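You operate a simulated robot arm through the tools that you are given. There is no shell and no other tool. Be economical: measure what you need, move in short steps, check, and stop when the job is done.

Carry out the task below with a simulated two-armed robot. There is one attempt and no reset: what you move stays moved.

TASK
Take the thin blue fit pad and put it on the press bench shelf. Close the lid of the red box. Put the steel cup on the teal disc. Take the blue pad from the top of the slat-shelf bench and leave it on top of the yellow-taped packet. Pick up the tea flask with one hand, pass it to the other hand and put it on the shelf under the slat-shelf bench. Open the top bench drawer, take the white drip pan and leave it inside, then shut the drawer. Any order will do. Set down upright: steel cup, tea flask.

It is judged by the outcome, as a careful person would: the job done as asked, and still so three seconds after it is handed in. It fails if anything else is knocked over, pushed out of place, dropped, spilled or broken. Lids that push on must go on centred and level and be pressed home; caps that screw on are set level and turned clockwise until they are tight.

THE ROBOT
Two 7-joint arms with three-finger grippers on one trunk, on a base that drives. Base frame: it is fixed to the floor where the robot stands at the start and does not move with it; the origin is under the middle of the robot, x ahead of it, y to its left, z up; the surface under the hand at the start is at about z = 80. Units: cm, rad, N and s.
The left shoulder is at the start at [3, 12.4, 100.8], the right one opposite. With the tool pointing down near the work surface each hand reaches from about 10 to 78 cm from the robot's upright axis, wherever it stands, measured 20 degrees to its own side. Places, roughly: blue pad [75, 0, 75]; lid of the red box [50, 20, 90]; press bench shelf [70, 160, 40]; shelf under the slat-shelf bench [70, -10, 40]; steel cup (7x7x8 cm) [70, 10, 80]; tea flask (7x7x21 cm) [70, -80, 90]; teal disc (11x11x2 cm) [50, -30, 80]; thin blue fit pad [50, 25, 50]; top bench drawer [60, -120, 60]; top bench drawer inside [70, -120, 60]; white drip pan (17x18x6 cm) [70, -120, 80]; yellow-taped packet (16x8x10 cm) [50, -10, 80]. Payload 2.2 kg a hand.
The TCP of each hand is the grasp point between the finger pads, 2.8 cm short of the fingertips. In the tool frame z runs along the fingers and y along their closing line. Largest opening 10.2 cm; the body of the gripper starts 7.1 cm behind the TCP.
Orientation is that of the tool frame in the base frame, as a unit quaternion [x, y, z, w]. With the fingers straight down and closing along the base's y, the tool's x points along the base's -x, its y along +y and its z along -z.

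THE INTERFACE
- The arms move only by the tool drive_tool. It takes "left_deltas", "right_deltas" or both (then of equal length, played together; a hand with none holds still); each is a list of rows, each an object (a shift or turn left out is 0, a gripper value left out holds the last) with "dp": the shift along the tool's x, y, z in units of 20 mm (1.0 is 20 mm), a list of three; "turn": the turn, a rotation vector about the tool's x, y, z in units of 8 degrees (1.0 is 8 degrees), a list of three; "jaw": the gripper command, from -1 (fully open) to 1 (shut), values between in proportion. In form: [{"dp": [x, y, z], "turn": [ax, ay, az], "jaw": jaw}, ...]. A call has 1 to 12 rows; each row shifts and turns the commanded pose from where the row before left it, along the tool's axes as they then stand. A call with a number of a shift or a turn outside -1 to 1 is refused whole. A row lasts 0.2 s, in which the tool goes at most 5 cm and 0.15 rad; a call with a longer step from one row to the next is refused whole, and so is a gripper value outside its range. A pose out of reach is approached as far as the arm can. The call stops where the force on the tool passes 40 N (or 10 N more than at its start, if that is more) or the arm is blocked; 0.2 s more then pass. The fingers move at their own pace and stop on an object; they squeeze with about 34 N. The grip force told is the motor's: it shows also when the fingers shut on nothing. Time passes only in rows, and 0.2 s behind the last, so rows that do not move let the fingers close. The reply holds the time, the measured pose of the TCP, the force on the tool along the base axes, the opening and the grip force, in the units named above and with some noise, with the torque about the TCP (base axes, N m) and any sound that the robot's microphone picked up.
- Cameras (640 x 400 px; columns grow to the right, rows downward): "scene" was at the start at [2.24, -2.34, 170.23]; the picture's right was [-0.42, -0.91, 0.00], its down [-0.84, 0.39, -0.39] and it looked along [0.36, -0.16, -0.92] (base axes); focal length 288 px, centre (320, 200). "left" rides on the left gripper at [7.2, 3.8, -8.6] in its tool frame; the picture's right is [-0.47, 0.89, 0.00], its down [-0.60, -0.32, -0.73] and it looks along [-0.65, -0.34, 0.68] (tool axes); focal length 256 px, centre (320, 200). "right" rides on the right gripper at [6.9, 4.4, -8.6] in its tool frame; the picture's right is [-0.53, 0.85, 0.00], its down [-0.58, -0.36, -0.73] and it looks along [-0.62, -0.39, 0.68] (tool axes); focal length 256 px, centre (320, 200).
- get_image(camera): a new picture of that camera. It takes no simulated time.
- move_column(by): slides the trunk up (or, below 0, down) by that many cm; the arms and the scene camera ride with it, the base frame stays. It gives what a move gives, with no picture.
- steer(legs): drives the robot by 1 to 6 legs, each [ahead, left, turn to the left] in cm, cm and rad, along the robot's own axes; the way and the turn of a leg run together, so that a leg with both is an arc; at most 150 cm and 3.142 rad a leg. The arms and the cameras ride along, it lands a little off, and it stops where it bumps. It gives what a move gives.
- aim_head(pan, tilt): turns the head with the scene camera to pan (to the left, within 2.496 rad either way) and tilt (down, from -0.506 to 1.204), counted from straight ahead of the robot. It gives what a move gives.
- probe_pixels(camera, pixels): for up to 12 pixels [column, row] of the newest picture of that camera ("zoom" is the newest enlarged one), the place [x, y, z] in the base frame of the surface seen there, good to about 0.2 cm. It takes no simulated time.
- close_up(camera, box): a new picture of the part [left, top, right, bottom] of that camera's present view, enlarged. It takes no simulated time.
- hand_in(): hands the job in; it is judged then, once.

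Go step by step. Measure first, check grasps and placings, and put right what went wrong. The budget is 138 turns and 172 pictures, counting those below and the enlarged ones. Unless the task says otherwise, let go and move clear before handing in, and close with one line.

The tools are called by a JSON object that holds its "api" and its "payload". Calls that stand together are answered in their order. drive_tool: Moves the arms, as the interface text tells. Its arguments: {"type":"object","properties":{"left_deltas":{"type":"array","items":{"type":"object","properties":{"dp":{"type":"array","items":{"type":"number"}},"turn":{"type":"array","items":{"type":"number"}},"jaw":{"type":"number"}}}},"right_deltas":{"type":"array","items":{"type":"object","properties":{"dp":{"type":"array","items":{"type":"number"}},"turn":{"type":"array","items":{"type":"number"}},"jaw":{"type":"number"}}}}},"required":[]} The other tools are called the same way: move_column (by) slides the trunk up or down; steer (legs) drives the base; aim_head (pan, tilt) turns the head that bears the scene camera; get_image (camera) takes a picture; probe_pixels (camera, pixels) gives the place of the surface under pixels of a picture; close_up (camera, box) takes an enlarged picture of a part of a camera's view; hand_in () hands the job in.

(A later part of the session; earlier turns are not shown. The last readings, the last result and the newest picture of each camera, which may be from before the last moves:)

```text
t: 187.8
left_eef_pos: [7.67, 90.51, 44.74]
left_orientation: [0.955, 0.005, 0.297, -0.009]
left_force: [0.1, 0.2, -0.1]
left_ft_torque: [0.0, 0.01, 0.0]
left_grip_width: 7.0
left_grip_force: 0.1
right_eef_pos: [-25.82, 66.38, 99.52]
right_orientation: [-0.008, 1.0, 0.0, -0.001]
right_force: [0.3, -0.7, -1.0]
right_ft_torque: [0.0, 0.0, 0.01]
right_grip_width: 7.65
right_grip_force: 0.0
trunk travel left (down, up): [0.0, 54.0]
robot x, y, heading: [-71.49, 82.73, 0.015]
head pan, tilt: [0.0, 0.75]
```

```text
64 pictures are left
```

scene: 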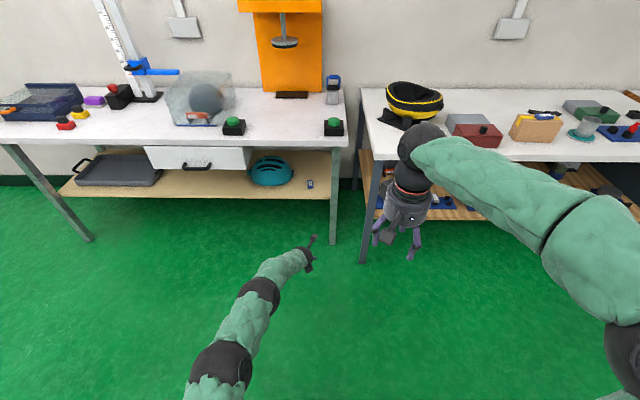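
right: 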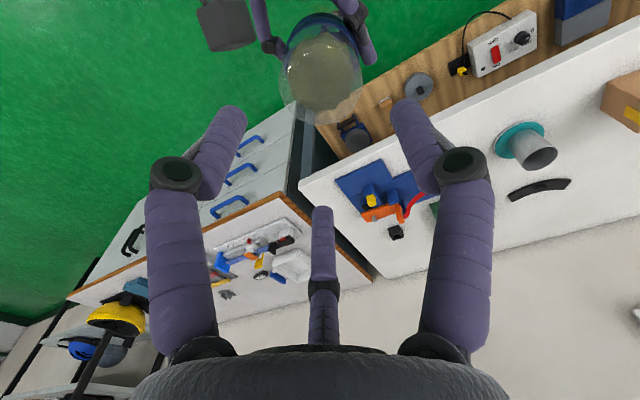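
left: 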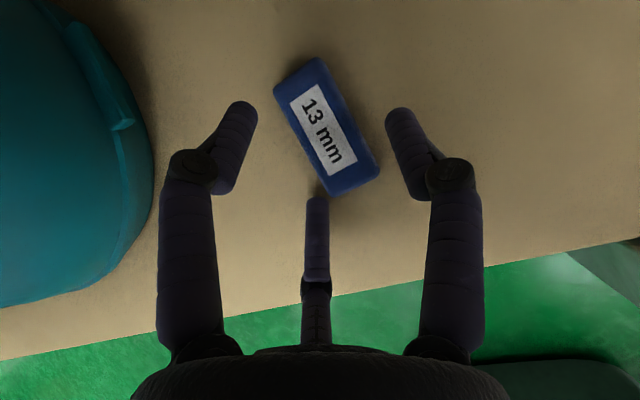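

The pad rests on the press bench shelf at (310,183). Now the drawer: raise the trunk and drive right to the drawer bench.

{"api": "move_column", "payload": {"by": 20}}

{"api": "steer", "payload": {"legs": [[0, -100, -0.015], [0, -90, 0]]}}

{"api": "aim_head", "payload": {"pan": -0.1, "tilt": 0.6}}

{"api": "get_image", "payload": {"camera": "scene"}}

```text
t: 189.9
left_eef_pos: [7.67, 90.63, 64.73]
left_orientation: [0.955, 0.005, 0.298, -0.009]
left_force: [-0.1, -0.1, -1.0]
left_ft_torque: [0.02, 0.0, -0.03]
left_grip_width: 7.02
left_grip_force: 0.1
right_eef_pos: [-25.92, 66.33, 119.6]
right_orientation: [-0.008, 1.0, 0.001, -0.001]
right_force: [0.5, -0.2, -0.5]
right_ft_torque: [-0.01, 0.0, 0.0]
right_grip_width: 7.65
right_grip_force: 0.0
trunk travel left (down, up): [-20.0, 34.0]
robot x, y, heading: [-71.66, 82.11, 0.011]
head pan, tilt: [0.0, 0.75]
```

```text
t: 199.5
left_eef_pos: [8.0, -100.9, 64.73]
left_orientation: [0.955, -0.001, 0.297, -0.007]
left_force: [0.6, -0.7, 0.2]
left_ft_torque: [0.01, 0.04, 0.04]
left_grip_width: 7.01
left_grip_force: 0.1
right_eef_pos: [-25.68, -124.68, 119.69]
right_orientation: [-0.002, 1.0, 0.0, -0.001]
right_force: [-0.3, -0.4, 0.4]
right_ft_torque: [0.0, 0.01, 0.01]
right_grip_width: 7.63
right_grip_force: 0.0
trunk travel left (down, up): [-20.0, 34.0]
robot x, y, heading: [-71.47, -107.98, 0.007]
head pan, tilt: [0.0, 0.75]
```

```text
t: 200.2
left_eef_pos: [8.06, -100.84, 64.76]
left_orientation: [0.955, -0.001, 0.296, -0.007]
left_force: [-0.3, -0.6, 0.5]
left_ft_torque: [0.0, 0.03, -0.02]
left_grip_width: 6.98
left_grip_force: 0.1
right_eef_pos: [-25.67, -124.65, 119.59]
right_orientation: [-0.002, 1.0, 0.0, -0.001]
right_force: [0.4, -0.3, -0.6]
right_ft_torque: [0.0, 0.0, 0.0]
right_grip_width: 7.66
right_grip_force: 0.1
trunk travel left (down, up): [-20.0, 34.0]
robot x, y, heading: [-71.26, -108.1, 0.005]
head pan, tilt: [-0.099, 0.6]
```

```text
63 pictures are left
```

scene: 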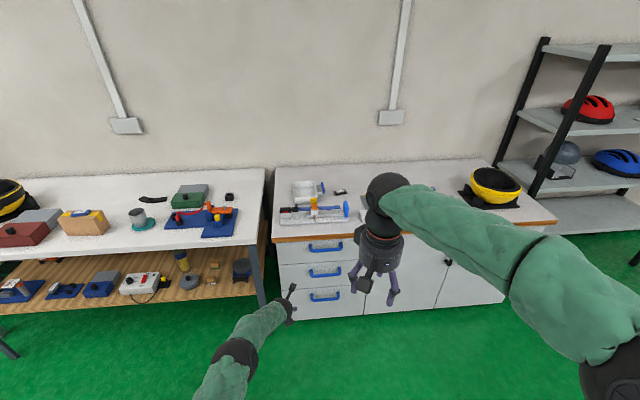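

{"api": "close_up", "payload": {"camera": "scene", "box": [250, 160, 450, 285]}}

{"api": "probe_pixels", "payload": {"camera": "zoom", "pixels": [[185, 285], [245, 285], [285, 278], [140, 70], [235, 90], [185, 95], [100, 250], [350, 240], [170, 75], [150, 95], [230, 65], [110, 290]]}}

```text
3.20 times, centred on (350, 222) of scene
```

zoom: 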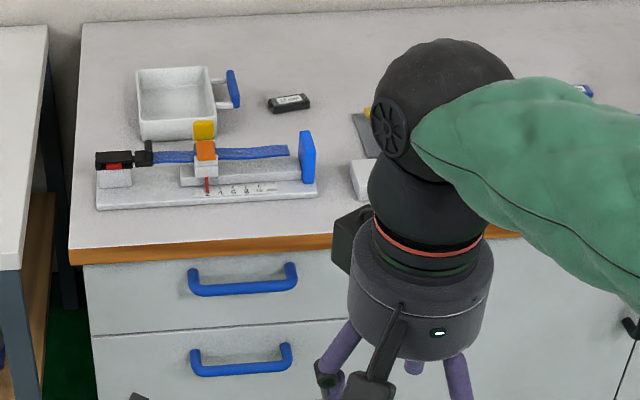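

```text
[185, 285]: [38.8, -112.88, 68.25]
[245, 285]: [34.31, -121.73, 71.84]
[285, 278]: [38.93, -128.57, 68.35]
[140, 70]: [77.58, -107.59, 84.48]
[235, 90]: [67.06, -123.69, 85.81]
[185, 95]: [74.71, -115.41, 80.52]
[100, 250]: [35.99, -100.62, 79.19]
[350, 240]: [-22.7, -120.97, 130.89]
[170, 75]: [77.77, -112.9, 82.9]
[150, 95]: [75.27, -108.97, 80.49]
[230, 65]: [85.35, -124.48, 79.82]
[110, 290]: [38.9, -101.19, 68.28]
```

The pan (x≈68–78, y≈-107…-118, rim z≈84.5, blue handle on its right) must be fetched before opening the drawer. First retract and raise the left hand.

{"api": "drive_tool", "payload": {"left_deltas": [{"dp": [-0.2, 0, -1]}, {"dp": [-0.2, 0, -1]}, {"dp": [-0.2, 0, -1]}, {"dp": [-0.2, 0, -1]}, {"dp": [-0.2, 0, -1]}, {"dp": [-0.2, 0, -1]}, {"dp": [-0.2, 0, -1]}, {"dp": [-0.2, 0, -1]}, {"dp": [-0.2, 0, -1]}, {"dp": [-0.2, 0, -1]}, {"dp": [-0.2, 0, -1]}, {"dp": [-0.2, 0, -1]}]}}

{"api": "drive_tool", "payload": {"left_deltas": [{"turn": [0, 1, 0], "dp": [0, -0.3, 0]}, {"turn": [0, 1, 0], "dp": [0, -0.3, 0]}, {"turn": [0, 1, 0], "dp": [0, -0.3, 0]}, {"turn": [0, 1, 0], "dp": [0, -0.3, 0]}, {"turn": [0, 1, 0], "dp": [0, -0.3, 0]}, {"turn": [0, 1, 0], "dp": [0, -0.3, 0]}, {"turn": [0, 0.8, 0], "dp": [0, -0.3, 0]}, {}]}}

{"api": "drive_tool", "payload": {"left_deltas": [{"turn": [0, 0, -1]}, {"turn": [0, 0, -1]}, {"turn": [0, 0, -1]}, {"turn": [0, 0, -1]}, {"turn": [0, 0, -1]}, {"turn": [0, 0, -1]}, {"turn": [0, 0, -1]}, {"turn": [0, 0, -1]}, {"turn": [0, 0, -1]}, {"turn": [0, 0, -1]}, {"turn": [0, 0, -1]}, {"turn": [0, 0, -0.25]}]}}

{"api": "get_image", "payload": {"camera": "scene"}}

```text
t: 202.8
left_eef_pos: [-9.47, -101.19, 81.83]
left_orientation: [0.955, -0.002, 0.297, -0.007]
left_force: [0.2, 0.7, 0.6]
left_ft_torque: [0.0, -0.01, -0.02]
left_grip_width: 7.0
left_grip_force: 0.0
right_eef_pos: [-25.73, -124.67, 119.6]
right_orientation: [-0.001, 1.0, 0.001, 0.0]
right_force: [-0.2, -0.2, -0.6]
right_ft_torque: [0.0, -0.02, 0.02]
right_grip_width: 7.65
right_grip_force: 0.0
trunk travel left (down, up): [-20.0, 34.0]
robot x, y, heading: [-71.16, -108.14, 0.007]
head pan, tilt: [-0.099, 0.6]
```

```text
t: 204.6
left_eef_pos: [-12.16, -106.35, 87.96]
left_orientation: [0.715, 0.004, 0.699, -0.013]
left_force: [-0.6, -0.5, 0.2]
left_ft_torque: [0.01, 0.0, -0.01]
left_grip_width: 6.96
left_grip_force: 0.1
left hand out of reach, approached as far as the arm can: row 4, 5, 6, 7
right_eef_pos: [-25.72, -124.68, 119.68]
right_orientation: [-0.002, 1.0, 0.0, 0.0]
right_force: [0.3, 0.8, 0.1]
right_ft_torque: [0.01, -0.01, 0.02]
right_grip_width: 7.63
right_grip_force: 0.1
trunk travel left (down, up): [-20.0, 34.0]
robot x, y, heading: [-70.76, -107.76, 0.003]
head pan, tilt: [-0.099, 0.6]
```

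```text
t: 207.2
left_eef_pos: [-12.33, -107.35, 88.42]
left_orientation: [0.506, 0.504, 0.5, 0.49]
left_force: [-0.9, 0.2, 0.1]
left_ft_torque: [0.0, 0.0, 0.01]
left_grip_width: 7.0
left_grip_force: 0.1
left hand out of reach, approached as far as the arm can: row 1
right_eef_pos: [-25.81, -124.77, 119.56]
right_orientation: [-0.002, 1.0, 0.0, -0.001]
right_force: [-0.3, -0.5, -1.2]
right_ft_torque: [0.0, -0.03, -0.02]
right_grip_width: 7.67
right_grip_force: 0.1
trunk travel left (down, up): [-20.0, 34.0]
robot x, y, heading: [-71.0, -107.89, 0.003]
head pan, tilt: [-0.099, 0.6]
```

```text
61 pictures are left
```

scene: 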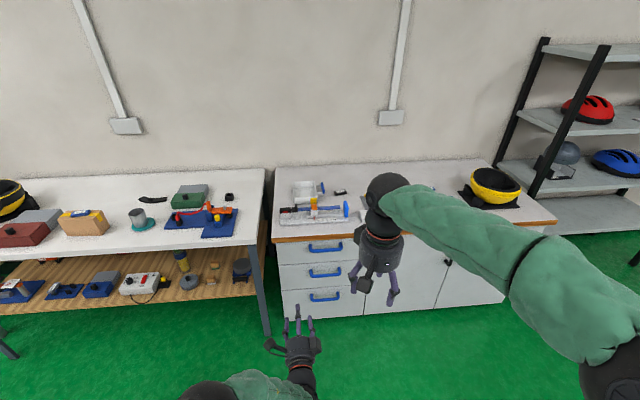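

Left is now horizontal with its closing line vertical. Move it up and to the left, out of the right arm's way.

{"api": "drive_tool", "payload": {"left_deltas": [{"dp": [0.75, 1, 0]}, {"dp": [0.75, 1, 0]}, {"dp": [0.75, 1, 0]}, {"dp": [0.75, 1, 0]}, {"dp": [0.75, 1, 0]}, {"dp": [0.75, 1, 0]}, {"dp": [0.75, 1, 0]}, {"dp": [0.75, 1, 0]}, {"dp": [0.75, 1, 0]}, {"dp": [0.75, 1, 0]}, {"dp": [0.75, 1, 0]}, {"dp": [0.75, 1, 0]}]}}

{"api": "steer", "payload": {"legs": [[66, 0, 0]]}}

{"api": "aim_head", "payload": {"pan": -0.1, "tilt": 0.9}}

{"api": "get_image", "payload": {"camera": "scene"}}

{"api": "get_image", "payload": {"camera": "right"}}

```text
t: 209.8
left_eef_pos: [-19.87, -98.89, 104.58]
left_orientation: [0.507, 0.504, 0.5, 0.489]
left_force: [0.2, -0.4, 0.2]
left_ft_torque: [-0.02, -0.03, -0.02]
left_grip_width: 7.0
left_grip_force: 0.1
left hand out of reach, approached as far as the arm can: row 1, 2, 3, 4, 5, 6, 7, 8, 9, 10, 11, 12
right_eef_pos: [-25.79, -124.67, 119.67]
right_orientation: [-0.001, 1.0, 0.0, 0.0]
right_force: [-0.4, 0.3, 0.4]
right_ft_torque: [-0.05, -0.03, 0.01]
right_grip_width: 7.66
right_grip_force: 0.0
trunk travel left (down, up): [-20.0, 34.0]
robot x, y, heading: [-70.78, -108.29, 0.008]
head pan, tilt: [-0.099, 0.6]
```

```text
t: 213.4
left_eef_pos: [46.04, -98.94, 104.45]
left_orientation: [0.508, 0.504, 0.499, 0.489]
left_force: [-0.1, 0.2, -0.1]
left_ft_torque: [0.01, -0.05, -0.02]
left_grip_width: 6.97
left_grip_force: 0.0
right_eef_pos: [40.06, -124.67, 119.8]
right_orientation: [-0.001, 1.0, 0.0, -0.001]
right_force: [0.2, 0.1, -0.6]
right_ft_torque: [0.0, 0.04, 0.05]
right_grip_width: 7.66
right_grip_force: 0.0
trunk travel left (down, up): [-20.0, 34.0]
robot x, y, heading: [-5.27, -108.16, -0.0]
head pan, tilt: [-0.099, 0.6]
```

```text
t: 214.2
left_eef_pos: [46.04, -98.88, 104.5]
left_orientation: [0.507, 0.503, 0.499, 0.49]
left_force: [-0.6, 0.9, 0.6]
left_ft_torque: [0.0, -0.01, 0.0]
left_grip_width: 7.0
left_grip_force: 0.0
right_eef_pos: [40.03, -124.63, 119.69]
right_orientation: [-0.001, 1.0, 0.0, 0.0]
right_force: [0.3, 0.5, 0.8]
right_ft_torque: [0.03, -0.02, 0.02]
right_grip_width: 7.65
right_grip_force: 0.0
trunk travel left (down, up): [-20.0, 34.0]
robot x, y, heading: [-5.44, -107.74, -0.002]
head pan, tilt: [-0.099, 0.901]
```

```text
60 pictures are left
```

scene: 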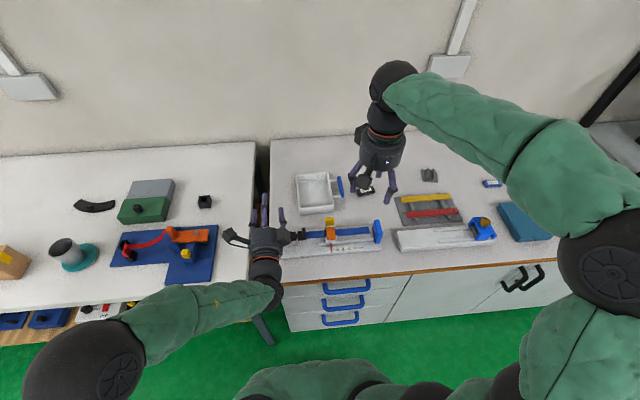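

```text
59 pictures are left
```

right: 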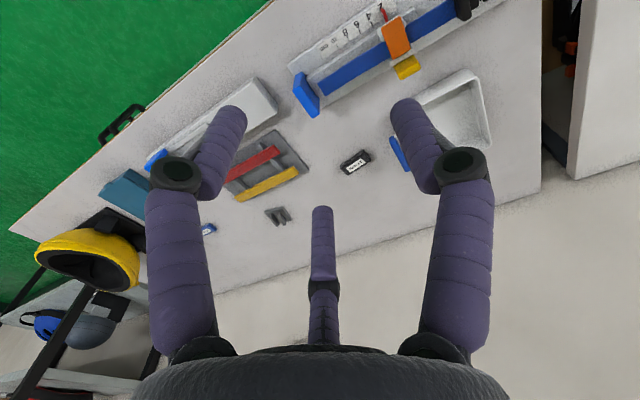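

{"api": "close_up", "payload": {"camera": "scene", "box": [270, 150, 400, 260]}}

{"api": "probe_pixels", "payload": {"camera": "zoom", "pixels": [[125, 90], [210, 85], [150, 215], [245, 200], [165, 130], [195, 215], [290, 100], [285, 135], [230, 130], [140, 150], [297, 160], [200, 222]]}}

```text
3.64 times, centred on (335, 205) of scene
```

zoom: 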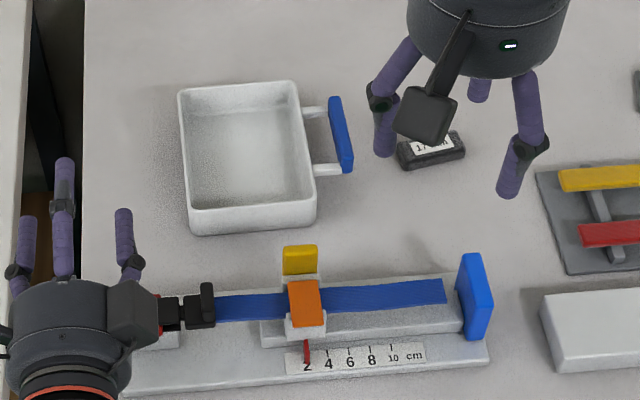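

```text
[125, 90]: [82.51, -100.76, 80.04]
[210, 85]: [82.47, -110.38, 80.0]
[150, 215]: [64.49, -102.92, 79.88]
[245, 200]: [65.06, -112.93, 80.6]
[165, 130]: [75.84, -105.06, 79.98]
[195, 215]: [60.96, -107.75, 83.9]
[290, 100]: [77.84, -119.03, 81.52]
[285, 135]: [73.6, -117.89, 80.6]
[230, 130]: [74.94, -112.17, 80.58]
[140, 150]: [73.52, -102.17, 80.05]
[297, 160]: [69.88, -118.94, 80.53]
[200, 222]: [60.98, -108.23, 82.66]
```

{"api": "probe_pixels", "payload": {"camera": "zoom", "pixels": [[184, 92], [240, 86], [294, 84], [311, 198], [250, 205], [190, 209], [334, 100], [348, 168], [340, 135], [318, 111], [324, 169], [183, 150]]}}

```text
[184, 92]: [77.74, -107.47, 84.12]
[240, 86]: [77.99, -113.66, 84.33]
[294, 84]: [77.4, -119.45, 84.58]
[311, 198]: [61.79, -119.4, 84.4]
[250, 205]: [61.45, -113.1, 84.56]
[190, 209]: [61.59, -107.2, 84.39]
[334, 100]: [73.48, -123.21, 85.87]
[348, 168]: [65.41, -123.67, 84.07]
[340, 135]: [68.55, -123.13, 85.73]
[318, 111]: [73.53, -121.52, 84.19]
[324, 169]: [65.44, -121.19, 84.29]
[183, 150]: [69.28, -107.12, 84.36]
```

Pan body: x 61.3–78, y -107…-119.6, rim 84.5; handle bar at y≈-123.3. I'll grip its left wall at mid-length; drive 14 cm left first for reach, and bring the right hand over.

{"api": "steer", "payload": {"legs": [[0, 14, 0]]}}

{"api": "drive_tool", "payload": {"right_deltas": [{"dp": [-1, 0.1, 0.3], "jaw": 0}, {"dp": [-1, 0.1, 0.3]}, {"dp": [-1, 0.1, 0.3]}, {"dp": [-1, 0.1, 0.3]}, {"dp": [-1, 0.1, 0.3]}, {"dp": [-1, 0.1, 0.3]}, {"dp": [-1, 0.1, 0.5]}, {"dp": [-1, 0.1, 0.5]}, {"dp": [-1, 0.1, 0.5]}, {"dp": [-1, 0.1, 0.5]}, {"dp": [-1, 0.1, 0.5]}, {"dp": [-1, 0.1, 0.5]}]}}

{"api": "get_image", "payload": {"camera": "right"}}

```text
t: 215.6
left_eef_pos: [46.0, -84.91, 104.42]
left_orientation: [0.507, 0.504, 0.498, 0.491]
left_force: [0.6, 0.7, 0.1]
left_ft_torque: [-0.02, 0.02, -0.04]
left_grip_width: 6.96
left_grip_force: 0.2
right_eef_pos: [40.04, -110.6, 119.74]
right_orientation: [0.0, 1.0, -0.001, -0.001]
right_force: [0.1, 0.6, 0.1]
right_ft_torque: [-0.1, -0.01, -0.01]
right_grip_width: 7.62
right_grip_force: 0.0
trunk travel left (down, up): [-20.0, 34.0]
robot x, y, heading: [-5.4, -93.79, 0.004]
head pan, tilt: [-0.099, 0.901]
```

```text
t: 218.2
left_eef_pos: [46.14, -85.0, 104.38]
left_orientation: [0.508, 0.503, 0.498, 0.491]
left_force: [0.4, -0.7, -0.1]
left_ft_torque: [0.03, 0.01, 0.03]
left_grip_width: 6.99
left_grip_force: 0.0
right_eef_pos: [64.15, -108.26, 109.99]
right_orientation: [0.001, 1.0, 0.0, -0.001]
right_force: [0.2, -0.4, -0.4]
right_ft_torque: [0.04, 0.04, 0.01]
right_grip_width: 5.12
right_grip_force: 0.1
trunk travel left (down, up): [-20.0, 34.0]
robot x, y, heading: [-5.68, -94.02, 0.002]
head pan, tilt: [-0.099, 0.901]
```

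```text
57 pictures are left
```

right: 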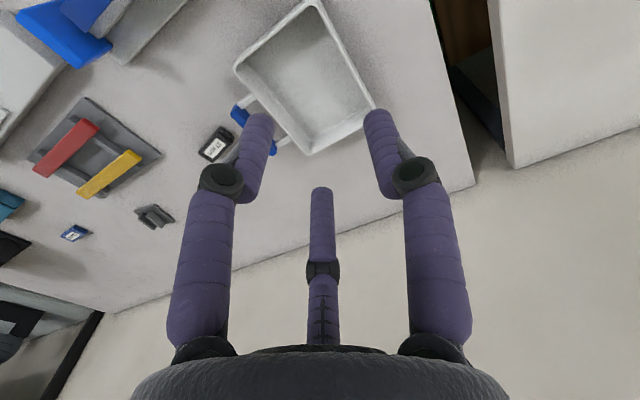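

Continue to over the left wall and down to z 92.

{"api": "drive_tool", "payload": {"right_deltas": [{"dp": [-0.89, 0.06, 1]}, {"dp": [-0.89, 0.06, 1]}, {"dp": [-0.89, 0.06, 1]}, {"dp": [0, 0, 1]}, {"dp": [0, 0, 1]}, {"dp": [0, 0, 1]}, {"dp": [0, 0, 1]}, {"dp": [0, 0, 1]}, {"dp": [0, 0, 1]}, {}]}}

{"api": "get_image", "payload": {"camera": "right"}}

{"api": "probe_pixels", "payload": {"camera": "right", "pixels": [[340, 60], [345, 70], [350, 80], [260, 110], [370, 105], [360, 90], [330, 40]]}}

```text
t: 220.3
left_eef_pos: [46.01, -84.91, 104.35]
left_orientation: [0.507, 0.503, 0.499, 0.49]
left_force: [-0.9, -0.2, 0.0]
left_ft_torque: [-0.06, -0.03, 0.0]
left_grip_width: 6.99
left_grip_force: 0.0
right_eef_pos: [68.31, -107.97, 92.52]
right_orientation: [-0.001, 1.0, 0.0, -0.001]
right_force: [-0.2, 0.1, -0.5]
right_ft_torque: [0.01, -0.03, 0.01]
right_grip_width: 5.09
right_grip_force: 0.0
right hand out of reach, approached as far as the arm can: row 3
trunk travel left (down, up): [-20.0, 34.0]
robot x, y, heading: [-5.65, -94.36, -0.002]
head pan, tilt: [-0.099, 0.901]
```

```text
56 pictures are left
```

right: 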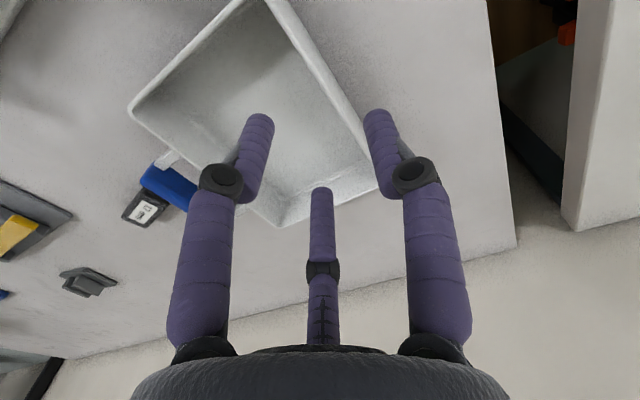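

```text
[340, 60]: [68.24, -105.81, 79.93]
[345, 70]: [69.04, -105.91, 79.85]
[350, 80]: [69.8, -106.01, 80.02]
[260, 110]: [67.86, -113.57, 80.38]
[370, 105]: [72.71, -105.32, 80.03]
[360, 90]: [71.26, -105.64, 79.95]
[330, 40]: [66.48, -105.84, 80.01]
```

The single finger is outside, the pair inside. Descend 7.9 cm.

{"api": "drive_tool", "payload": {"right_deltas": [{"dp": [0, 0, 1]}, {"dp": [0, 0, 1]}, {"dp": [0, 0, 1]}, {"dp": [0, 0, 0.85]}, {}]}}

{"api": "get_image", "payload": {"camera": "right"}}

```text
t: 221.6
left_eef_pos: [46.01, -85.08, 104.4]
left_orientation: [0.508, 0.503, 0.499, 0.491]
left_force: [-0.1, 0.6, -0.4]
left_ft_torque: [0.01, -0.05, -0.03]
left_grip_width: 6.98
left_grip_force: 0.1
right_eef_pos: [68.32, -107.95, 84.96]
right_orientation: [0.0, 1.0, -0.001, 0.0]
right_force: [0.0, 0.3, 0.3]
right_ft_torque: [0.0, -0.01, 0.04]
right_grip_width: 5.09
right_grip_force: 0.0
trunk travel left (down, up): [-20.0, 34.0]
robot x, y, heading: [-5.56, -93.94, -0.002]
head pan, tilt: [-0.099, 0.901]
```

```text
55 pictures are left
```

right: 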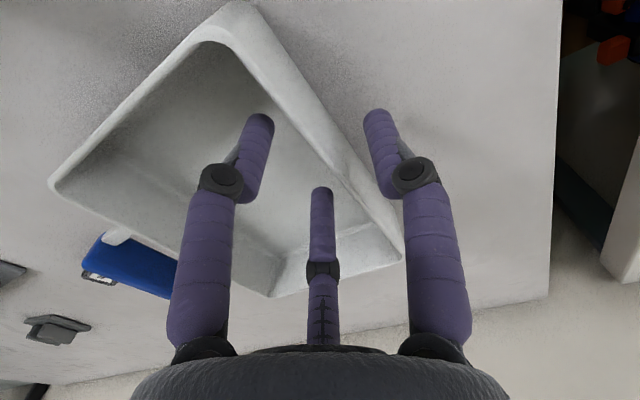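

Straddling the wall well. Close and lift slightly.

{"api": "drive_tool", "payload": {"right_deltas": [{"jaw": 0.3}, {"jaw": 0.5}, {"jaw": 0.7}, {"jaw": 1}, {}, {}]}}

{"api": "drive_tool", "payload": {"right_deltas": [{"dp": [0, 0, -0.5]}, {"dp": [0, 0, -0.5]}, {}]}}

{"api": "get_image", "payload": {"camera": "right"}}

{"api": "close_up", "payload": {"camera": "scene", "box": [270, 150, 400, 260]}}

```text
t: 222.9
left_eef_pos: [46.06, -85.05, 104.39]
left_orientation: [0.508, 0.503, 0.499, 0.49]
left_force: [-0.4, 0.8, 0.7]
left_ft_torque: [0.03, -0.01, 0.01]
left_grip_width: 6.97
left_grip_force: 0.0
right_eef_pos: [68.27, -107.89, 84.9]
right_orientation: [0.0, 1.0, 0.0, -0.001]
right_force: [-0.2, 0.5, -0.1]
right_ft_torque: [0.18, -0.05, 0.02]
right_grip_width: 0.88
right_grip_force: 34.4
trunk travel left (down, up): [-20.0, 34.0]
robot x, y, heading: [-5.13, -93.71, 0.005]
head pan, tilt: [-0.099, 0.901]
```

```text
t: 223.8
left_eef_pos: [46.13, -84.97, 104.42]
left_orientation: [0.508, 0.503, 0.499, 0.49]
left_force: [0.3, -0.6, -0.6]
left_ft_torque: [-0.05, 0.01, 0.0]
left_grip_width: 6.98
left_grip_force: 0.1
right_eef_pos: [68.43, -107.95, 86.82]
right_orientation: [-0.001, 1.0, 0.0, -0.001]
right_force: [-0.4, -0.6, -2.3]
right_ft_torque: [0.12, 0.03, -0.01]
right_grip_width: 0.86
right_grip_force: 33.8
trunk travel left (down, up): [-20.0, 34.0]
robot x, y, heading: [-5.46, -94.05, 0.003]
head pan, tilt: [-0.099, 0.901]
```

```text
54 pictures are left
```

right: 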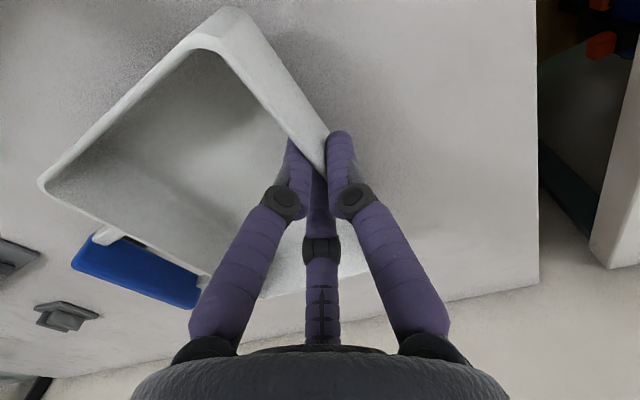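

```text
3.64 times, centred on (335, 205) of scene
```

zoom: 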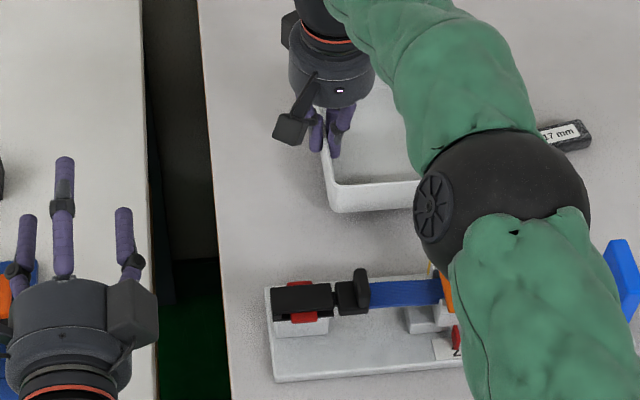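

Pan is lifted level. Raise 16 cm and back the robot off.

{"api": "drive_tool", "payload": {"right_deltas": [{"dp": [0, 0, -1]}, {"dp": [0, 0, -1]}, {"dp": [0, 0, -1]}, {"dp": [0, 0, -1]}, {"dp": [0, 0, -1]}, {"dp": [0, 0, -1]}, {"dp": [0, 0, -1]}, {"dp": [0, 0, -1]}]}}

{"api": "steer", "payload": {"legs": [[-42, 0, 0]]}}

{"api": "aim_head", "payload": {"pan": -0.2, "tilt": 0.7}}

{"api": "get_image", "payload": {"camera": "scene"}}

```text
t: 225.6
left_eef_pos: [46.11, -85.0, 104.45]
left_orientation: [0.508, 0.503, 0.499, 0.49]
left_force: [0.6, 0.6, -0.3]
left_ft_torque: [0.01, 0.0, -0.05]
left_grip_width: 6.99
left_grip_force: 0.1
right_eef_pos: [68.42, -107.95, 102.93]
right_orientation: [0.0, 1.0, -0.001, -0.002]
right_force: [0.7, 1.1, -2.1]
right_ft_torque: [0.14, -0.02, -0.01]
right_grip_width: 0.89
right_grip_force: 34.2
trunk travel left (down, up): [-20.0, 34.0]
robot x, y, heading: [-5.54, -94.19, 0.004]
head pan, tilt: [-0.099, 0.901]
```

```text
t: 228.1
left_eef_pos: [4.16, -84.96, 104.54]
left_orientation: [0.506, 0.503, 0.5, 0.49]
left_force: [0.5, 0.2, -0.6]
left_ft_torque: [-0.01, -0.01, 0.02]
left_grip_width: 6.99
left_grip_force: 0.0
right_eef_pos: [26.28, -107.8, 102.98]
right_orientation: [-0.001, 1.0, 0.0, 0.001]
right_force: [-0.2, -1.0, -2.0]
right_ft_torque: [0.1, 0.01, 0.0]
right_grip_width: 0.88
right_grip_force: 34.0
trunk travel left (down, up): [-20.0, 34.0]
robot x, y, heading: [-47.36, -94.16, 0.001]
head pan, tilt: [-0.099, 0.901]
```

```text
t: 228.9
left_eef_pos: [4.11, -84.99, 104.44]
left_orientation: [0.507, 0.504, 0.5, 0.489]
left_force: [-0.3, 0.2, -0.1]
left_ft_torque: [0.01, 0.01, 0.01]
left_grip_width: 6.98
left_grip_force: 0.1
right_eef_pos: [26.38, -107.91, 102.86]
right_orientation: [-0.002, 1.0, 0.0, -0.001]
right_force: [0.1, 0.1, -2.3]
right_ft_torque: [0.17, 0.04, 0.02]
right_grip_width: 0.85
right_grip_force: 33.4
trunk travel left (down, up): [-20.0, 34.0]
robot x, y, heading: [-47.44, -94.01, 0.006]
head pan, tilt: [-0.201, 0.7]
```

```text
52 pictures are left
```

scene: 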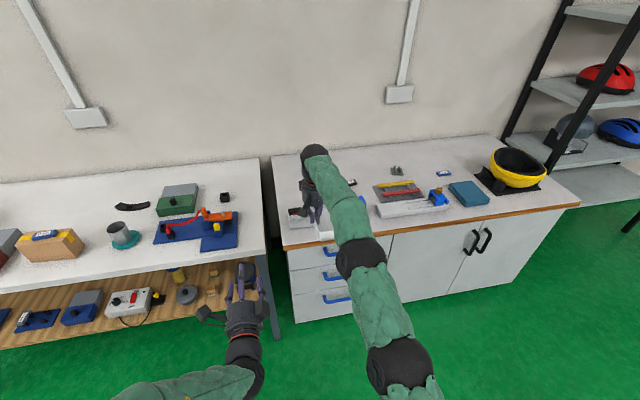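

Drive right to put the left hand in line with the top drawer handle, lower it, and measure the handle.

{"api": "steer", "payload": {"legs": [[0, -35, 0]]}}

{"api": "drive_tool", "payload": {"left_deltas": [{"dp": [0, -1, 0], "jaw": 0}, {"dp": [0, -1, 0]}, {"dp": [0, -1, 0]}, {"dp": [0, -1, 0]}, {"dp": [0, -1, 0]}, {"dp": [0, -1, 0]}, {"dp": [0, -1, 0]}, {"dp": [0, -1, 0]}, {"dp": [0, -1, 0]}, {"dp": [0, -1, 0]}, {"dp": [0, -1, 0]}, {"dp": [0, -1, 0]}]}}

{"api": "aim_head", "payload": {"pan": 0.1, "tilt": 0.7}}

{"api": "get_image", "payload": {"camera": "scene"}}

{"api": "get_image", "payload": {"camera": "left"}}

```text
t: 231.1
left_eef_pos: [4.32, -119.79, 104.47]
left_orientation: [0.508, 0.503, 0.5, 0.489]
left_force: [-0.3, -0.1, -0.4]
left_ft_torque: [-0.03, 0.0, 0.04]
left_grip_width: 7.0
left_grip_force: 0.1
right_eef_pos: [26.5, -142.65, 102.8]
right_orientation: [-0.002, 1.0, 0.0, -0.001]
right_force: [0.1, -1.4, -1.4]
right_ft_torque: [0.21, 0.02, -0.02]
right_grip_width: 0.9
right_grip_force: 34.2
trunk travel left (down, up): [-20.0, 34.0]
robot x, y, heading: [-47.36, -129.05, 0.0]
head pan, tilt: [-0.201, 0.7]
```

```text
t: 233.7
left_eef_pos: [1.77, -127.09, 83.49]
left_orientation: [0.507, 0.505, 0.501, 0.487]
left_force: [0.3, 0.1, 1.2]
left_ft_torque: [0.01, 0.02, 0.02]
left_grip_width: 5.1
left_grip_force: 0.1
left hand out of reach, approached as far as the arm can: row 1, 2, 3, 4, 5, 6, 7, 8, 9, 10, 11, 12
right_eef_pos: [26.46, -142.59, 102.91]
right_orientation: [-0.002, 1.0, 0.0, -0.001]
right_force: [0.2, -0.3, -1.3]
right_ft_torque: [0.09, 0.06, 0.02]
right_grip_width: 0.85
right_grip_force: 34.4
trunk travel left (down, up): [-20.0, 34.0]
robot x, y, heading: [-47.41, -128.93, 0.006]
head pan, tilt: [-0.201, 0.7]
```

```text
t: 234.5
left_eef_pos: [1.74, -127.2, 83.55]
left_orientation: [0.507, 0.505, 0.501, 0.487]
left_force: [-0.2, 0.3, -0.4]
left_ft_torque: [0.0, -0.01, -0.01]
left_grip_width: 5.1
left_grip_force: 0.0
right_eef_pos: [26.6, -142.57, 102.88]
right_orientation: [-0.002, 1.0, 0.001, -0.001]
right_force: [0.6, -0.1, -2.5]
right_ft_torque: [0.17, 0.04, -0.03]
right_grip_width: 0.87
right_grip_force: 34.0
trunk travel left (down, up): [-20.0, 34.0]
robot x, y, heading: [-47.38, -129.1, 0.003]
head pan, tilt: [0.099, 0.7]
```

```text
51 pictures are left
```

scene: 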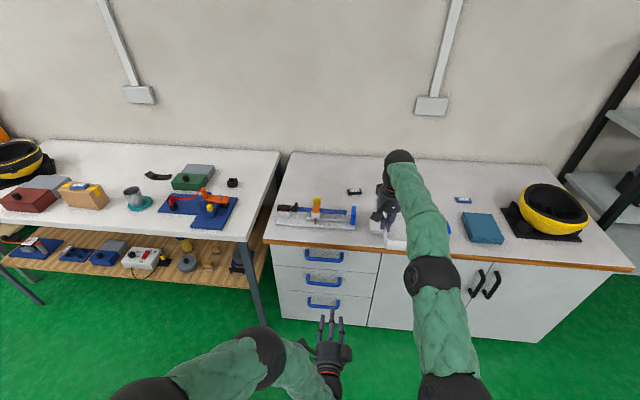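

```text
50 pictures are left
```

left: 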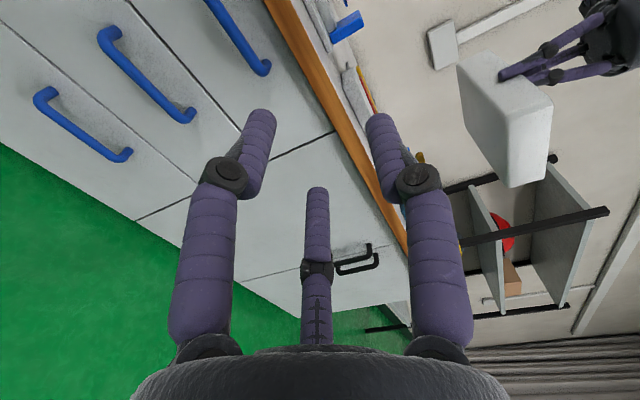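

The left arm is folded too tightly at this range; extend it forward while lowering toward the handle height.

{"api": "drive_tool", "payload": {"left_deltas": [{"dp": [0, 0, 1]}, {"dp": [0, 0, 1]}, {"dp": [0, 0, 1]}, {"dp": [0, 0, 1]}, {"dp": [0, 0, 1]}, {"dp": [0, 0, 1]}, {"dp": [0, -1, 0.5]}, {"dp": [0, -1, 0.5]}, {"dp": [0, -1, 0.5]}, {"dp": [0, -1, 0.5]}, {"dp": [0, -1, 0]}, {}]}}

{"api": "get_image", "payload": {"camera": "left"}}

```text
t: 237.1
left_eef_pos: [15.97, -133.67, 75.99]
left_orientation: [0.505, 0.506, 0.502, 0.487]
left_force: [0.4, 0.6, -0.5]
left_ft_torque: [0.0, 0.01, 0.01]
left_grip_width: 5.12
left_grip_force: 0.1
left hand out of reach, approached as far as the arm can: row 1, 2, 3, 4, 5, 6, 7, 8, 9, 10, 11
right_eef_pos: [26.55, -142.55, 102.79]
right_orientation: [-0.001, 1.0, 0.001, -0.002]
right_force: [-0.2, -0.2, -2.4]
right_ft_torque: [0.15, 0.01, 0.0]
right_grip_width: 0.91
right_grip_force: 33.7
trunk travel left (down, up): [-20.0, 34.0]
robot x, y, heading: [-47.28, -128.77, 0.008]
head pan, tilt: [0.099, 0.7]
```

```text
49 pictures are left
```

left: 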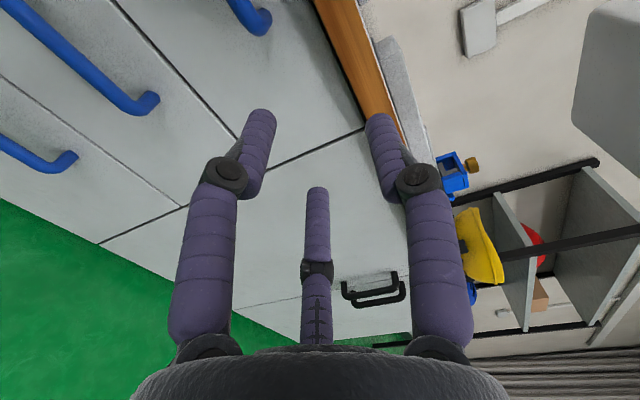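

The horizontal pose is near a joint limit; pitch the left hand 45° down (hook from above-front), which should restore reach.

{"api": "drive_tool", "payload": {"left_deltas": [{"turn": [1, 0, 0]}, {"turn": [1, 0, 0]}, {"turn": [1, 0, 0]}, {"turn": [1, 0, 0]}, {"turn": [1, 0, 0]}, {"turn": [0.6, 0, 0]}, {}]}}

{"api": "get_image", "payload": {"camera": "left"}}

```text
t: 238.7
left_eef_pos: [15.85, -133.8, 75.97]
left_orientation: [0.655, 0.656, 0.27, 0.259]
left_force: [-1.0, -0.6, -0.1]
left_ft_torque: [0.01, -0.02, -0.01]
left_grip_width: 5.1
left_grip_force: 0.2
right_eef_pos: [26.63, -142.67, 102.85]
right_orientation: [-0.001, 1.0, 0.0, -0.001]
right_force: [-0.2, -0.2, -1.2]
right_ft_torque: [0.15, 0.04, 0.01]
right_grip_width: 0.88
right_grip_force: 34.4
trunk travel left (down, up): [-20.0, 34.0]
robot x, y, heading: [-47.26, -129.05, 0.007]
head pan, tilt: [0.099, 0.7]
```

```text
48 pictures are left
```

left: 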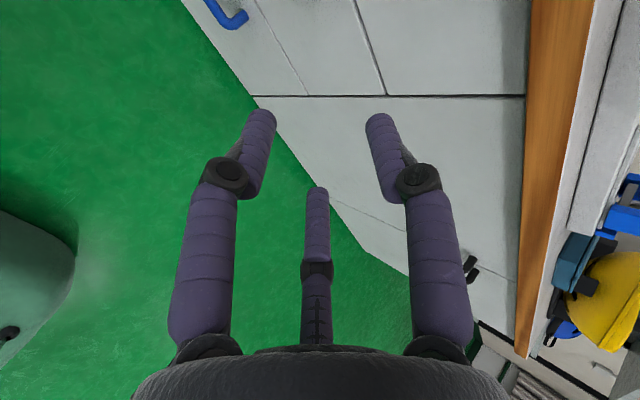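

Good, now fully reached. Shift the base 13.5 cm left and measure the handle.

{"api": "steer", "payload": {"legs": [[0, 13.5, 0]]}}

{"api": "aim_head", "payload": {"pan": -0.05, "tilt": 0.75}}

{"api": "close_up", "payload": {"camera": "scene", "box": [220, 180, 420, 340]}}

{"api": "get_image", "payload": {"camera": "left"}}

```text
t: 240.0
left_eef_pos: [15.94, -119.84, 75.9]
left_orientation: [0.654, 0.657, 0.271, 0.258]
left_force: [-0.3, 1.2, 0.1]
left_ft_torque: [-0.02, -0.01, -0.03]
left_grip_width: 5.09
left_grip_force: 0.1
right_eef_pos: [26.59, -128.75, 102.96]
right_orientation: [-0.003, 1.0, -0.001, -0.001]
right_force: [-0.3, 0.6, -2.0]
right_ft_torque: [0.1, 0.05, 0.03]
right_grip_width: 0.89
right_grip_force: 34.2
trunk travel left (down, up): [-20.0, 34.0]
robot x, y, heading: [-46.87, -115.12, 0.006]
head pan, tilt: [0.099, 0.7]
```

```text
t: 240.7
left_eef_pos: [15.95, -119.96, 75.9]
left_orientation: [0.655, 0.656, 0.27, 0.26]
left_force: [0.2, -0.4, -0.1]
left_ft_torque: [0.03, 0.01, -0.02]
left_grip_width: 5.1
left_grip_force: 0.1
right_eef_pos: [26.56, -128.9, 102.93]
right_orientation: [-0.002, 1.0, 0.0, -0.001]
right_force: [0.6, -0.5, -2.2]
right_ft_torque: [0.14, 0.01, 0.0]
right_grip_width: 0.91
right_grip_force: 34.3
trunk travel left (down, up): [-20.0, 34.0]
robot x, y, heading: [-47.23, -115.02, 0.011]
head pan, tilt: [-0.051, 0.75]
```

```text
2.50 times, centred on (320, 260) of scene
```

zoom: 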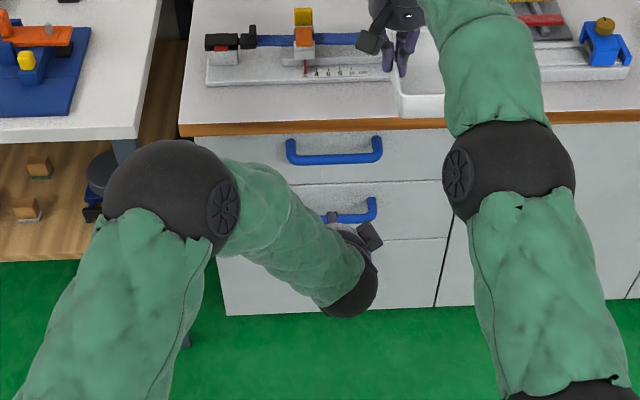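

```text
46 pictures are left
```

left: 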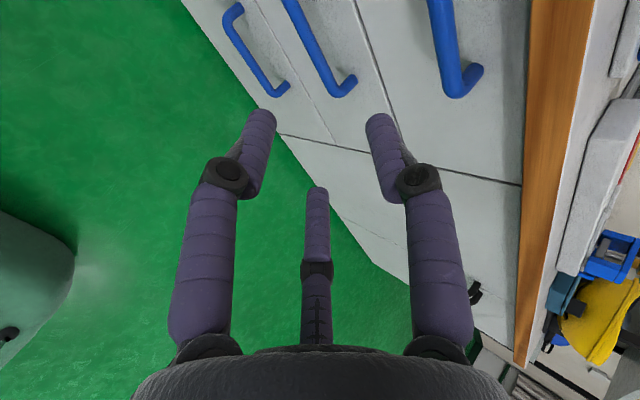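

{"api": "probe_pixels", "payload": {"camera": "zoom", "pixels": [[290, 155], [300, 152], [300, 158], [335, 153], [335, 160], [375, 150], [380, 140], [250, 122], [335, 127], [215, 140], [445, 180], [335, 183]]}}

{"api": "probe_pixels", "payload": {"camera": "left", "pixels": [[440, 30], [450, 30], [455, 70], [475, 80], [520, 150], [530, 60], [535, 120], [480, 40]]}}

```text
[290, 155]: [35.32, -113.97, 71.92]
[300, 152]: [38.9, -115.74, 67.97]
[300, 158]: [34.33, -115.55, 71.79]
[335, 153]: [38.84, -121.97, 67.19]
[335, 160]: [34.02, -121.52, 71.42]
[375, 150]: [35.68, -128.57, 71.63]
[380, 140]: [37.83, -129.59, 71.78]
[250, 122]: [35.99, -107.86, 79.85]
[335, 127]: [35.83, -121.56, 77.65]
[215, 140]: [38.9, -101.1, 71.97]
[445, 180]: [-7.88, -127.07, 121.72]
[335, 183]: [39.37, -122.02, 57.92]
```

```text
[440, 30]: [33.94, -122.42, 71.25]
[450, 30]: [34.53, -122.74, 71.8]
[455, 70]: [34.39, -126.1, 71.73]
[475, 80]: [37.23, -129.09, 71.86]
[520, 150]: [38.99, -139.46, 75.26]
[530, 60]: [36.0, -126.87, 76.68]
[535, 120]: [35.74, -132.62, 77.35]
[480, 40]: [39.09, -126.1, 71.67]
```

Bar centre ≈[34.7, -121, 71.1], bench lip at [36, z≥76.2]. Approach along the finger direction with a modest opening; raise the right hand a little.

{"api": "drive_tool", "payload": {"left_deltas": [{"dp": [-0.1, 0.96, 0.566], "jaw": 0.12}, {"dp": [-0.1, 0.96, 0.566]}, {"dp": [-0.1, 0.96, 0.566]}, {"dp": [-0.1, 0.96, 0.566]}, {"dp": [-0.1, 0.96, 0.566]}, {}], "right_deltas": [{"dp": [0, 0, -0.8]}, {"dp": [0, 0, -0.8]}, {"dp": [0, 0, -0.8]}, {"dp": [0, 0, -0.8]}, {}, {}]}}

{"api": "get_image", "payload": {"camera": "left"}}

```text
t: 242.1
left_eef_pos: [26.78, -120.93, 78.45]
left_orientation: [0.655, 0.656, 0.27, 0.259]
left_force: [-0.1, 0.5, 0.7]
left_ft_torque: [0.03, -0.02, 0.03]
left_grip_width: 4.48
left_grip_force: 0.2
right_eef_pos: [24.86, -128.68, 108.94]
right_orientation: [-0.003, 1.0, 0.001, 0.0]
right_force: [-0.1, -1.3, -2.9]
right_ft_torque: [0.16, 0.04, -0.01]
right_grip_width: 0.87
right_grip_force: 34.1
right hand out of reach, approached as far as the arm can: row 2, 3, 4
trunk travel left (down, up): [-20.0, 34.0]
robot x, y, heading: [-47.29, -115.03, 0.007]
head pan, tilt: [-0.051, 0.75]
```

```text
45 pictures are left
```

left: 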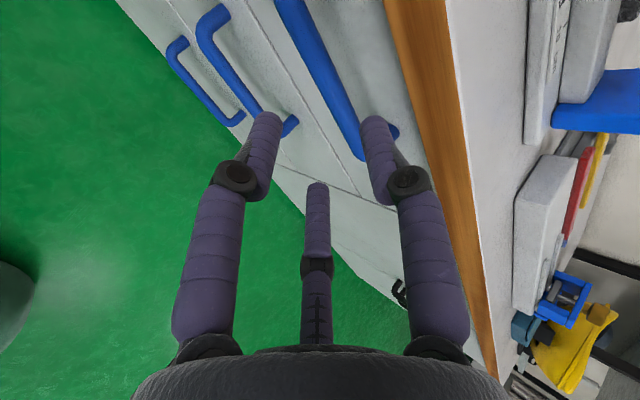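

Aligned; advance along the fingers.

{"api": "drive_tool", "payload": {"left_deltas": [{"dp": [0, 0, 1]}, {"dp": [0, 0, 1]}, {"dp": [0, 0, 1]}, {}]}}

{"api": "get_image", "payload": {"camera": "left"}}

```text
t: 243.1
left_eef_pos: [30.92, -120.86, 74.11]
left_orientation: [0.656, 0.656, 0.269, 0.259]
left_force: [0.1, -0.9, 0.1]
left_ft_torque: [-0.01, -0.02, -0.01]
left_grip_width: 4.48
left_grip_force: 0.0
right_eef_pos: [24.95, -128.78, 108.93]
right_orientation: [-0.004, 1.0, 0.0, -0.001]
right_force: [-0.8, 0.7, -1.6]
right_ft_torque: [0.16, 0.01, 0.01]
right_grip_width: 0.87
right_grip_force: 33.9
trunk travel left (down, up): [-20.0, 34.0]
robot x, y, heading: [-46.96, -115.17, 0.005]
head pan, tilt: [-0.051, 0.75]
```

```text
44 pictures are left
```

left: 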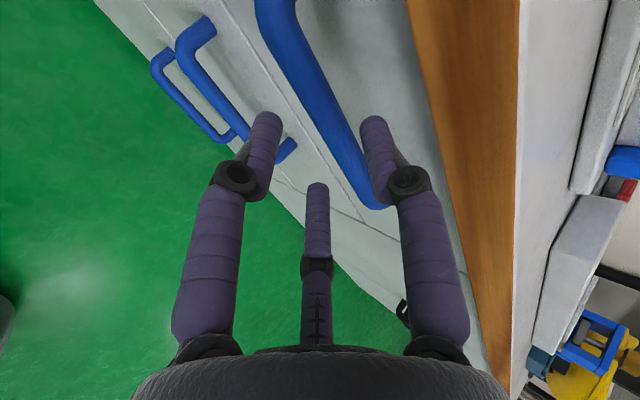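

{"api": "drive_tool", "payload": {"left_deltas": [{"dp": [0, 0, 0.7]}, {"dp": [0, 0, 0.7]}, {"dp": [0, 0, 0.6]}, {}]}}

{"api": "get_image", "payload": {"camera": "left"}}

```text
t: 244.1
left_eef_pos: [33.78, -120.77, 71.18]
left_orientation: [0.654, 0.657, 0.271, 0.259]
left_force: [0.4, 0.0, 0.0]
left_ft_torque: [-0.02, -0.01, 0.0]
left_grip_width: 4.48
left_grip_force: 0.1
right_eef_pos: [24.94, -128.81, 108.84]
right_orientation: [-0.003, 1.0, 0.0, 0.0]
right_force: [0.6, 0.1, -1.3]
right_ft_torque: [0.14, 0.03, -0.02]
right_grip_width: 0.9
right_grip_force: 33.5
trunk travel left (down, up): [-20.0, 34.0]
robot x, y, heading: [-47.53, -115.17, 0.004]
head pan, tilt: [-0.051, 0.75]
```

```text
43 pictures are left
```

left: 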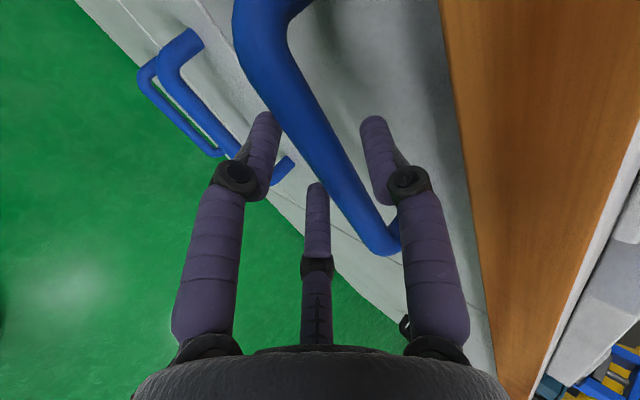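

The bar lies between the single finger and the pair. Close on it.

{"api": "drive_tool", "payload": {"left_deltas": [{"jaw": 0.5}, {"jaw": 1}, {}, {}]}}

{"api": "steer", "payload": {"legs": [[-10, 0, 0]]}}

{"api": "get_image", "payload": {"camera": "left"}}

{"api": "get_image", "payload": {"camera": "scene"}}

```text
t: 245.1
left_eef_pos: [33.7, -120.78, 71.23]
left_orientation: [0.656, 0.656, 0.269, 0.259]
left_force: [1.7, 0.0, 3.4]
left_ft_torque: [-0.17, -0.01, 0.17]
left_grip_width: 2.7
left_grip_force: 45.1
right_eef_pos: [25.02, -128.76, 108.92]
right_orientation: [-0.004, 1.0, 0.0, -0.001]
right_force: [0.3, -0.3, -2.5]
right_ft_torque: [0.18, 0.04, 0.02]
right_grip_width: 0.87
right_grip_force: 34.3
trunk travel left (down, up): [-20.0, 34.0]
robot x, y, heading: [-47.68, -115.29, 0.005]
head pan, tilt: [-0.051, 0.75]
```

```text
t: 246.3
left_eef_pos: [23.73, -120.77, 71.3]
left_orientation: [0.654, 0.656, 0.271, 0.26]
left_force: [0.6, -0.5, 2.6]
left_ft_torque: [-0.3, -0.16, 0.14]
left_grip_width: 2.7
left_grip_force: 44.8
right_eef_pos: [14.8, -128.78, 109.04]
right_orientation: [-0.004, 1.0, -0.001, 0.0]
right_force: [-0.4, 1.2, -2.2]
right_ft_torque: [0.15, -0.01, 0.0]
right_grip_width: 0.87
right_grip_force: 34.1
trunk travel left (down, up): [-20.0, 34.0]
robot x, y, heading: [-57.03, -115.6, 0.004]
head pan, tilt: [-0.051, 0.75]
```

```text
42 pictures are left
```

left: 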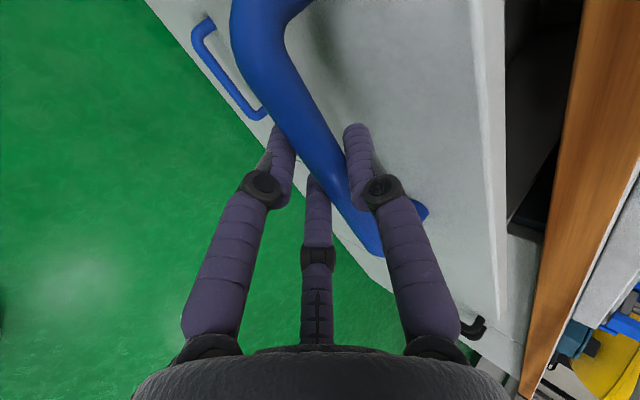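

```text
41 pictures are left
```

scene: 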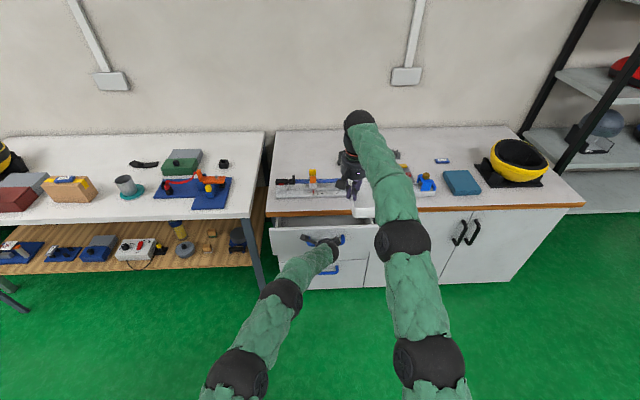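

The drawer slides with the hand. Pull 14 cm more.

{"api": "steer", "payload": {"legs": [[-14, 0, 0]]}}

{"api": "get_image", "payload": {"camera": "scene"}}

{"api": "close_up", "payload": {"camera": "scene", "box": [240, 160, 440, 285]}}

```text
t: 247.6
left_eef_pos: [9.62, -120.71, 71.43]
left_orientation: [0.653, 0.658, 0.271, 0.259]
left_force: [0.6, 4.2, 4.3]
left_ft_torque: [-0.27, -0.15, 0.15]
left_grip_width: 2.68
left_grip_force: 45.1
right_eef_pos: [0.79, -128.95, 109.01]
right_orientation: [-0.004, 1.0, 0.0, -0.001]
right_force: [-0.2, -0.2, -1.8]
right_ft_torque: [0.15, 0.01, -0.02]
right_grip_width: 0.91
right_grip_force: 33.7
trunk travel left (down, up): [-20.0, 34.0]
robot x, y, heading: [-70.9, -115.26, 0.005]
head pan, tilt: [-0.051, 0.75]
```

```text
40 pictures are left
```

scene: 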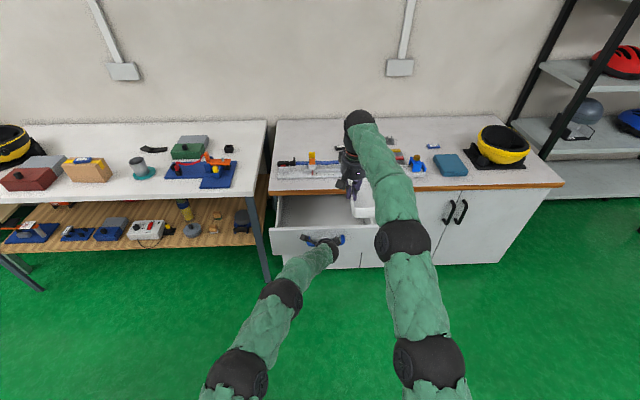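

```text
3.20 times, centred on (340, 222) of scene
```

zoom: 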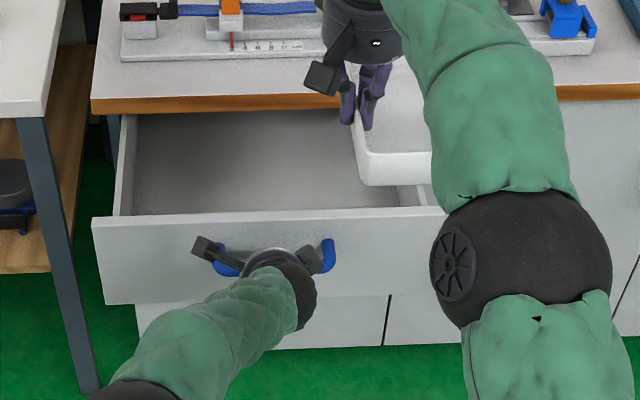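

Drawer is open ~24 cm and empty. Measure its interior.

{"api": "probe_pixels", "payload": {"camera": "zoom", "pixels": [[120, 215], [250, 212], [420, 205], [140, 150], [220, 150], [300, 180], [200, 200], [125, 120], [405, 195], [128, 190], [250, 115], [100, 235]]}}

```text
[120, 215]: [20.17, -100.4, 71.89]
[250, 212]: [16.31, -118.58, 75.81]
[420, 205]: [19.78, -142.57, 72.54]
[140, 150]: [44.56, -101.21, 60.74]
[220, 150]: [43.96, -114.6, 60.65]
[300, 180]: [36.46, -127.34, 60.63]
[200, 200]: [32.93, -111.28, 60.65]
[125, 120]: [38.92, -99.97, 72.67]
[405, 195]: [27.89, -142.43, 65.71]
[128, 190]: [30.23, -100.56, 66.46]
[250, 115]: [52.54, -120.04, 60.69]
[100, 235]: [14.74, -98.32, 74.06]
```

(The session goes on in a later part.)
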